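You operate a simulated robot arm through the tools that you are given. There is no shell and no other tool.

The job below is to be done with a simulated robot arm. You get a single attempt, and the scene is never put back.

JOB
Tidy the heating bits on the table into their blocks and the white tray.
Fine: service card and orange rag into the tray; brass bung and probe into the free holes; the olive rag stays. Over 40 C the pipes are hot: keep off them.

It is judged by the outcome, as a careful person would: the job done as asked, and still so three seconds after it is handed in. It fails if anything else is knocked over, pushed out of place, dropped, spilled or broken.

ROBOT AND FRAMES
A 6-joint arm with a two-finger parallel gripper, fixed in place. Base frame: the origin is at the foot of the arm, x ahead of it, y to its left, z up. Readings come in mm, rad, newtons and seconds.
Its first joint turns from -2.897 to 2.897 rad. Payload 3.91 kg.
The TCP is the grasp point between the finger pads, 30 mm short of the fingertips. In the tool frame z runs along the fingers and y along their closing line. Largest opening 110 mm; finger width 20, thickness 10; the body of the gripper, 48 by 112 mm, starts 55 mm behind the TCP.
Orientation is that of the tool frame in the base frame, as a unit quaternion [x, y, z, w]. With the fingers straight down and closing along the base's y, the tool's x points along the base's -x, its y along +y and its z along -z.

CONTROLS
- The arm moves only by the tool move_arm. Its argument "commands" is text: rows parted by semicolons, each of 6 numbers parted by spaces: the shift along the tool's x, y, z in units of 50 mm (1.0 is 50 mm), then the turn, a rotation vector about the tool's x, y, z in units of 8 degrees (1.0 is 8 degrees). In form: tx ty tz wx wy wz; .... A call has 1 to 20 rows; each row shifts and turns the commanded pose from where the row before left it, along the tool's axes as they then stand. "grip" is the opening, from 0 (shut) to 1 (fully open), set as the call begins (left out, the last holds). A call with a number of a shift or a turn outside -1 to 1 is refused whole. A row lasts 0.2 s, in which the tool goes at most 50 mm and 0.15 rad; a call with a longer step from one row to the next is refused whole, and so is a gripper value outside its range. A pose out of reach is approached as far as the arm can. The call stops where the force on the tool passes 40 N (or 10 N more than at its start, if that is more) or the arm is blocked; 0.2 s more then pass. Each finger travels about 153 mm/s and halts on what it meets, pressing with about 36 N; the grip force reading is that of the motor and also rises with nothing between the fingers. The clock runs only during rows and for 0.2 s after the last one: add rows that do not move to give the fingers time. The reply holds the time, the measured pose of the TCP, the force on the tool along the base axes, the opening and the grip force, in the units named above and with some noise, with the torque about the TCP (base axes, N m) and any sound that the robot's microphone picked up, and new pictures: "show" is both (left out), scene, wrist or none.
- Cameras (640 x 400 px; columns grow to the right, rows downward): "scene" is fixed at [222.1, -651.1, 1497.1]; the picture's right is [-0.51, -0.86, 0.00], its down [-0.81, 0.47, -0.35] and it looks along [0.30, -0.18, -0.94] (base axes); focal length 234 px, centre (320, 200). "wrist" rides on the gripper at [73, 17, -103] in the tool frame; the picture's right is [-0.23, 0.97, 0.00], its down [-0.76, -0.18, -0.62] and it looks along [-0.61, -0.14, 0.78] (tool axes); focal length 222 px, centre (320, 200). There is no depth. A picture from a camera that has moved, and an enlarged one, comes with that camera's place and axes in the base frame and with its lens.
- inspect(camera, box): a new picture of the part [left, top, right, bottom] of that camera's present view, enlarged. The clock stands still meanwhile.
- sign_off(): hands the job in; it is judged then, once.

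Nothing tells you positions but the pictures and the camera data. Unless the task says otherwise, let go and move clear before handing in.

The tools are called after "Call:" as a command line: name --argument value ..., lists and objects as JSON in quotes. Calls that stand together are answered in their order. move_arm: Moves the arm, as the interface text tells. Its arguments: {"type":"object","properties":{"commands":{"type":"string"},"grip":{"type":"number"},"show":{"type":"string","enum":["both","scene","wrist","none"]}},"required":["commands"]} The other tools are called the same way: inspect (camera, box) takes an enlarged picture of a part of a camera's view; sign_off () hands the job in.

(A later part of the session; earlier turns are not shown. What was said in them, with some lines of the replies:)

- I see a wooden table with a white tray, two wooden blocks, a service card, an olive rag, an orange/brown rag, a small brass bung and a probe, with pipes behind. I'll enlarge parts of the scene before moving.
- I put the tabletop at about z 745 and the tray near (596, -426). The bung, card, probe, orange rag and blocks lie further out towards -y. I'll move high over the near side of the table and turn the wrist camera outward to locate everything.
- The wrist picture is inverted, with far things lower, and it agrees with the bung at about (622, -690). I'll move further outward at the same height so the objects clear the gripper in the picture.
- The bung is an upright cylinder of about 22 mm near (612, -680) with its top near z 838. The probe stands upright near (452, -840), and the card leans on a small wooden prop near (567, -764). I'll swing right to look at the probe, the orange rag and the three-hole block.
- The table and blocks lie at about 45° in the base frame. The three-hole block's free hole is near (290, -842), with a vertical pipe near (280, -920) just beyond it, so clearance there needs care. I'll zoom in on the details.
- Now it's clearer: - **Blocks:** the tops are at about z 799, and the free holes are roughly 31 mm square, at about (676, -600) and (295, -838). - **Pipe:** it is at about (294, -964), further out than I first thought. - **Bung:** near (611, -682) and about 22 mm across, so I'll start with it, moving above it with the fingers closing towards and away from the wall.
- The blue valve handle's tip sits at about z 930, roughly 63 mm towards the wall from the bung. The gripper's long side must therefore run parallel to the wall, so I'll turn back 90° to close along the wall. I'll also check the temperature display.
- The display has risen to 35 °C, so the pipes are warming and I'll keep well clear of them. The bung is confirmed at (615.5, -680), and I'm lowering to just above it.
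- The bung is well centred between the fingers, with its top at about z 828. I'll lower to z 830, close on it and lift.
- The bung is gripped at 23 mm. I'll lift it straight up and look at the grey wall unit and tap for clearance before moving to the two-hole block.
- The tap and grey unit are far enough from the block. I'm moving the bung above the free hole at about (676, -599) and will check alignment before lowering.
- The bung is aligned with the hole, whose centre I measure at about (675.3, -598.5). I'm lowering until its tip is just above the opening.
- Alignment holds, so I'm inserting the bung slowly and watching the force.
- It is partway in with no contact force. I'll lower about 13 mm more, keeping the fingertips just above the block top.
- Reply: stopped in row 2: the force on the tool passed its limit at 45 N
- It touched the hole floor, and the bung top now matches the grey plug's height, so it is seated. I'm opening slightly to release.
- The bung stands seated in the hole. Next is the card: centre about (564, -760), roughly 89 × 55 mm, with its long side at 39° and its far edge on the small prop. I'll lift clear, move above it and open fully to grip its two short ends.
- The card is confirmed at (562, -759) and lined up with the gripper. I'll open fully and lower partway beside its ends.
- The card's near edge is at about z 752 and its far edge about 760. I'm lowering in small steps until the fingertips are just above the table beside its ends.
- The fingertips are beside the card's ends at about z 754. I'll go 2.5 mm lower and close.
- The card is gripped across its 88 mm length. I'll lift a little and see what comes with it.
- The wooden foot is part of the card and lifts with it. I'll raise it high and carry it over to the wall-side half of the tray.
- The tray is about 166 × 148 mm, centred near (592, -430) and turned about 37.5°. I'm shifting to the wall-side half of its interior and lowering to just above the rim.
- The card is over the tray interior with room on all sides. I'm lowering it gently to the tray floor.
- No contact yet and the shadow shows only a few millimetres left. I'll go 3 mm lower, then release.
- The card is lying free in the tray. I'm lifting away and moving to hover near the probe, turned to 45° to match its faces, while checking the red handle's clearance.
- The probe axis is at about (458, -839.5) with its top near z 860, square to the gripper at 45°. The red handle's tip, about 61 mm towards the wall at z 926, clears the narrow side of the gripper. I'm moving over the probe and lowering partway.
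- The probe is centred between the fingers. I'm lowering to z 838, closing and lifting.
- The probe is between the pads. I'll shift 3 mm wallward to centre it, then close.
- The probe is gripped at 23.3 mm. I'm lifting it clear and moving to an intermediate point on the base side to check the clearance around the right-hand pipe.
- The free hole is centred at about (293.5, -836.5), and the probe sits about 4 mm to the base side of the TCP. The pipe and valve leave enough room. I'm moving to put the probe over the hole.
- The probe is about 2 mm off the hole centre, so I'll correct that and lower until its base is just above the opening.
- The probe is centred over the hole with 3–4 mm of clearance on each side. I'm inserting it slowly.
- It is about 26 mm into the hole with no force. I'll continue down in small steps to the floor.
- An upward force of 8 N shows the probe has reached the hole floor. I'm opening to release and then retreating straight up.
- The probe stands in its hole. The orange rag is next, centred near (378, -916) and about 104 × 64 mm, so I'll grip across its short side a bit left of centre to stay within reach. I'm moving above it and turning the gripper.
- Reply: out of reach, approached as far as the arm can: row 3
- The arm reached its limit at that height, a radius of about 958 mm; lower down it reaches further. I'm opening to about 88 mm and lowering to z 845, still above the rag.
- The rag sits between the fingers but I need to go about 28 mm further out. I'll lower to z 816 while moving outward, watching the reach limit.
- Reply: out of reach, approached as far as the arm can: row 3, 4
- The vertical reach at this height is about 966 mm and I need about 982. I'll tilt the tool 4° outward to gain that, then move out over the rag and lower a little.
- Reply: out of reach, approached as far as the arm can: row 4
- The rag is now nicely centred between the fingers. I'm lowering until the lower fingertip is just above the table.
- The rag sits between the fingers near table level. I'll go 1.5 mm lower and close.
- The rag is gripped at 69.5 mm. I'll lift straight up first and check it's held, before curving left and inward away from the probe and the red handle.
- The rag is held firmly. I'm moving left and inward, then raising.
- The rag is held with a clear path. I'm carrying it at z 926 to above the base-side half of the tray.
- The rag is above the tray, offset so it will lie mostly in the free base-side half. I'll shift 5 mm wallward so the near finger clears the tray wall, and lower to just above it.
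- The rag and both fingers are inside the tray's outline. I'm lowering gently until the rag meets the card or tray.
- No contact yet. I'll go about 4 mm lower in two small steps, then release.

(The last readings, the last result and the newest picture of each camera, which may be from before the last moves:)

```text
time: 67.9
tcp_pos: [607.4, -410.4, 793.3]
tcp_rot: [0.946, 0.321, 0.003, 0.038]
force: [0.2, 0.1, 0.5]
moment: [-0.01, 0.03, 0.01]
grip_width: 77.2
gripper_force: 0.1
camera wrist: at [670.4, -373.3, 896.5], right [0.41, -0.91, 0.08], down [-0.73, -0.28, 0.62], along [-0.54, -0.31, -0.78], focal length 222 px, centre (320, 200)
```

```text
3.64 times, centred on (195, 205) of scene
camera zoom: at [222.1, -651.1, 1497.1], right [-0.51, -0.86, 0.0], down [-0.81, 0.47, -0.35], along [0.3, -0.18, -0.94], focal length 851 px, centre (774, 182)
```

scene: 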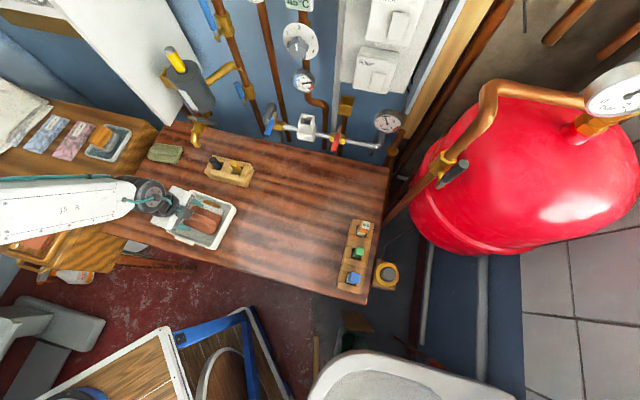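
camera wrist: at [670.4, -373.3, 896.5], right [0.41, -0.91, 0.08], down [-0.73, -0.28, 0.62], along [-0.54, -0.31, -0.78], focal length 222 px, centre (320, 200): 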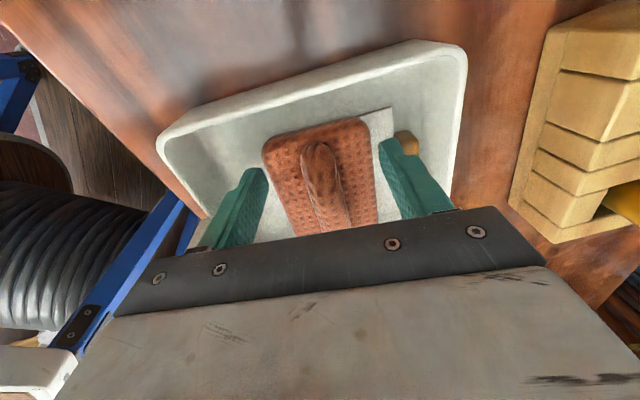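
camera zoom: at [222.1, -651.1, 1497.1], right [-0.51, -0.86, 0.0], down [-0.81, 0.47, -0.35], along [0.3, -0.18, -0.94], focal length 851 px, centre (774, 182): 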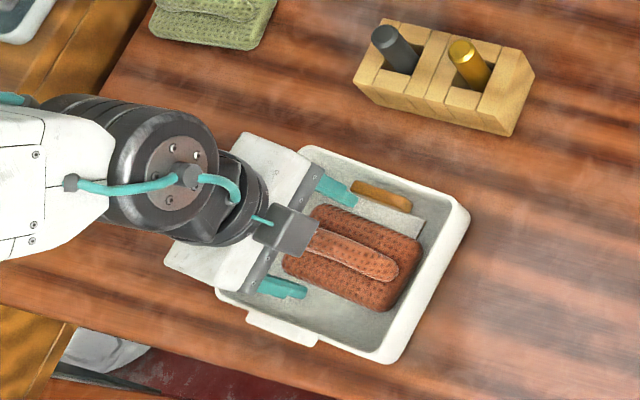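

The rag is released in the tray alongside the card. I'm retreating straight up and out of the way for a final check.

Call:
move_arm --commands "-0.007 0.022 -0.3 0 0 0;-0.016 0.051 -0.7 0 0 0;-0.02 0.066 -0.9 0 0 0;-0.02 0.066 -0.9 0 0 0;-0.02 0.066 -0.9 0 0 0;0 -0.8 0 0.5 0.15 0;0 -0.9 0 0 0 0;0 -0.9 0 0 0 0;0 0 0 0 0 0" --grip 0.7

Call:
inspect --camera "scene" --box '[130, 120, 280, 260]'

Call:
inspect --camera "scene" --box '[260, 120, 420, 310]'

Call:
inspect --camera "wrist" --box '[160, 0, 640, 240]'

```text
time: 69.9
tcp_pos: [524.5, -306.8, 976.1]
tcp_rot: [0.947, 0.321, 0.002, 0.001]
force: [0.1, 0.4, -0.1]
moment: [0.0, 0.02, 0.01]
grip_width: 76.9
gripper_force: 0.0
camera wrist: at [592.6, -276.1, 1079.0], right [0.41, -0.91, 0.0], down [-0.71, -0.32, 0.62], along [-0.56, -0.26, -0.78], focal length 222 px, centre (320, 200)
```

scene: 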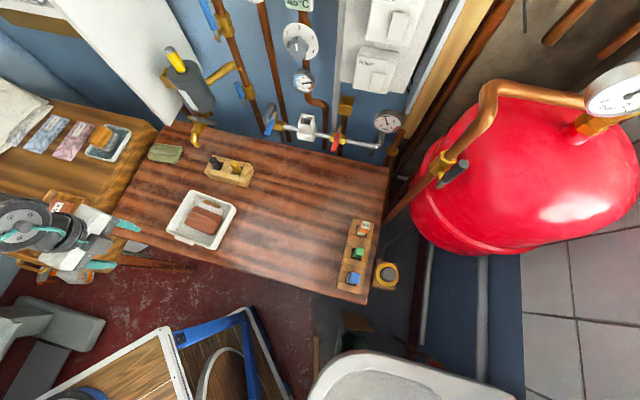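
wrist: 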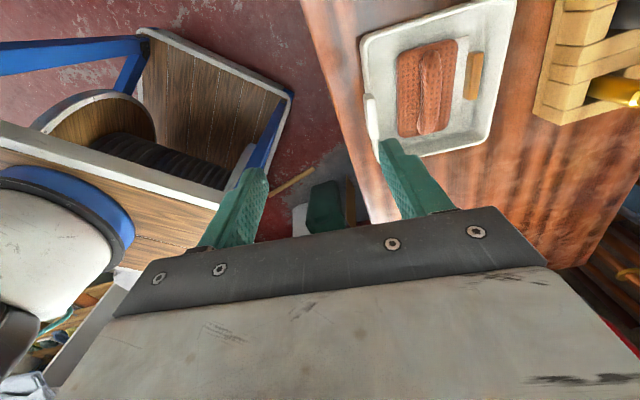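

```text
2.86 times, centred on (205, 190) of scene
camera zoom: at [222.1, -651.1, 1497.1], right [-0.51, -0.86, 0.0], down [-0.81, 0.47, -0.35], along [0.3, -0.18, -0.94], focal length 668 px, centre (649, 229)
```

zoom: 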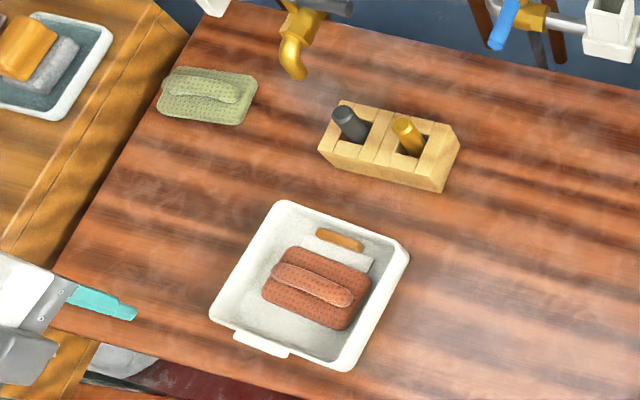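

```text
2.11 times, centred on (340, 215) of scene
camera zoom: at [222.1, -651.1, 1497.1], right [-0.51, -0.86, 0.0], down [-0.81, 0.47, -0.35], along [0.3, -0.18, -0.94], focal length 493 px, centre (278, 168)
```

zoom: 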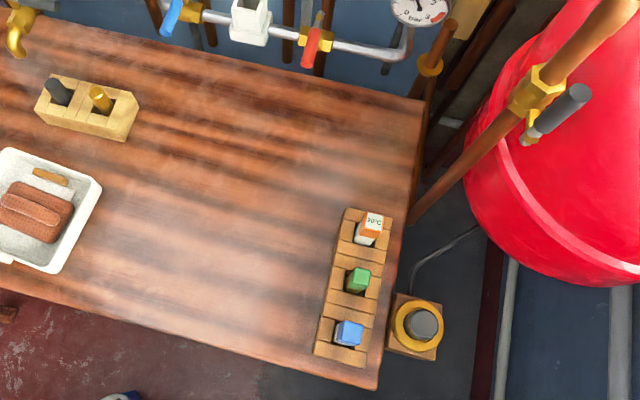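

```text
1.33 times, centred on (400, 120) of wrist
camera zoom: at [592.6, -276.1, 1079.0], right [0.41, -0.91, 0.0], down [-0.71, -0.32, 0.62], along [-0.56, -0.26, -0.78], focal length 296 px, centre (213, 307)
```

zoom: 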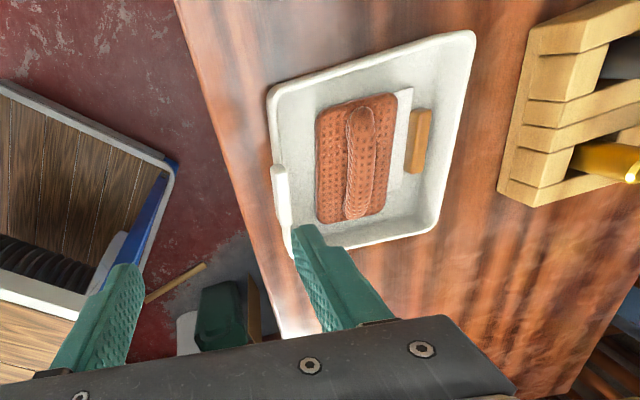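

Everything is where it should be: the bung and probe stand in the formerly free holes, and the card and orange rag are in the tray. The olive rag and the rest of the table are undisturbed, and the arm is clear, so I'm handing in.

Call:
sign_off

```text
The job is handed in.
```

The job is done and handed in: all four bits are put away, and the last pictures showed everything in place with the arm clear.

- **Brass bung:** it stands in the free hole of the two-hole block, beside the grey plug.
- **Probe:** it stands in the free hole of the three-hole block, beside the green and blue pegs.
- **Service card:** it is in the white tray, together with its small wooden foot, which turned out to be attached.
- **Orange rag:** it is in the tray too, lying partly over the card because the tray is too small for them side by side.
- **Olive rag:** I left it where it was.

The bung pressed on the floor of its hole with about 45 N before I let go, and the block did not visibly move. The temperature display rose from 30 °C to about 45 °C during the job. The arm kept clear of the pipes and valve handles, and I saw and felt no contact with them.
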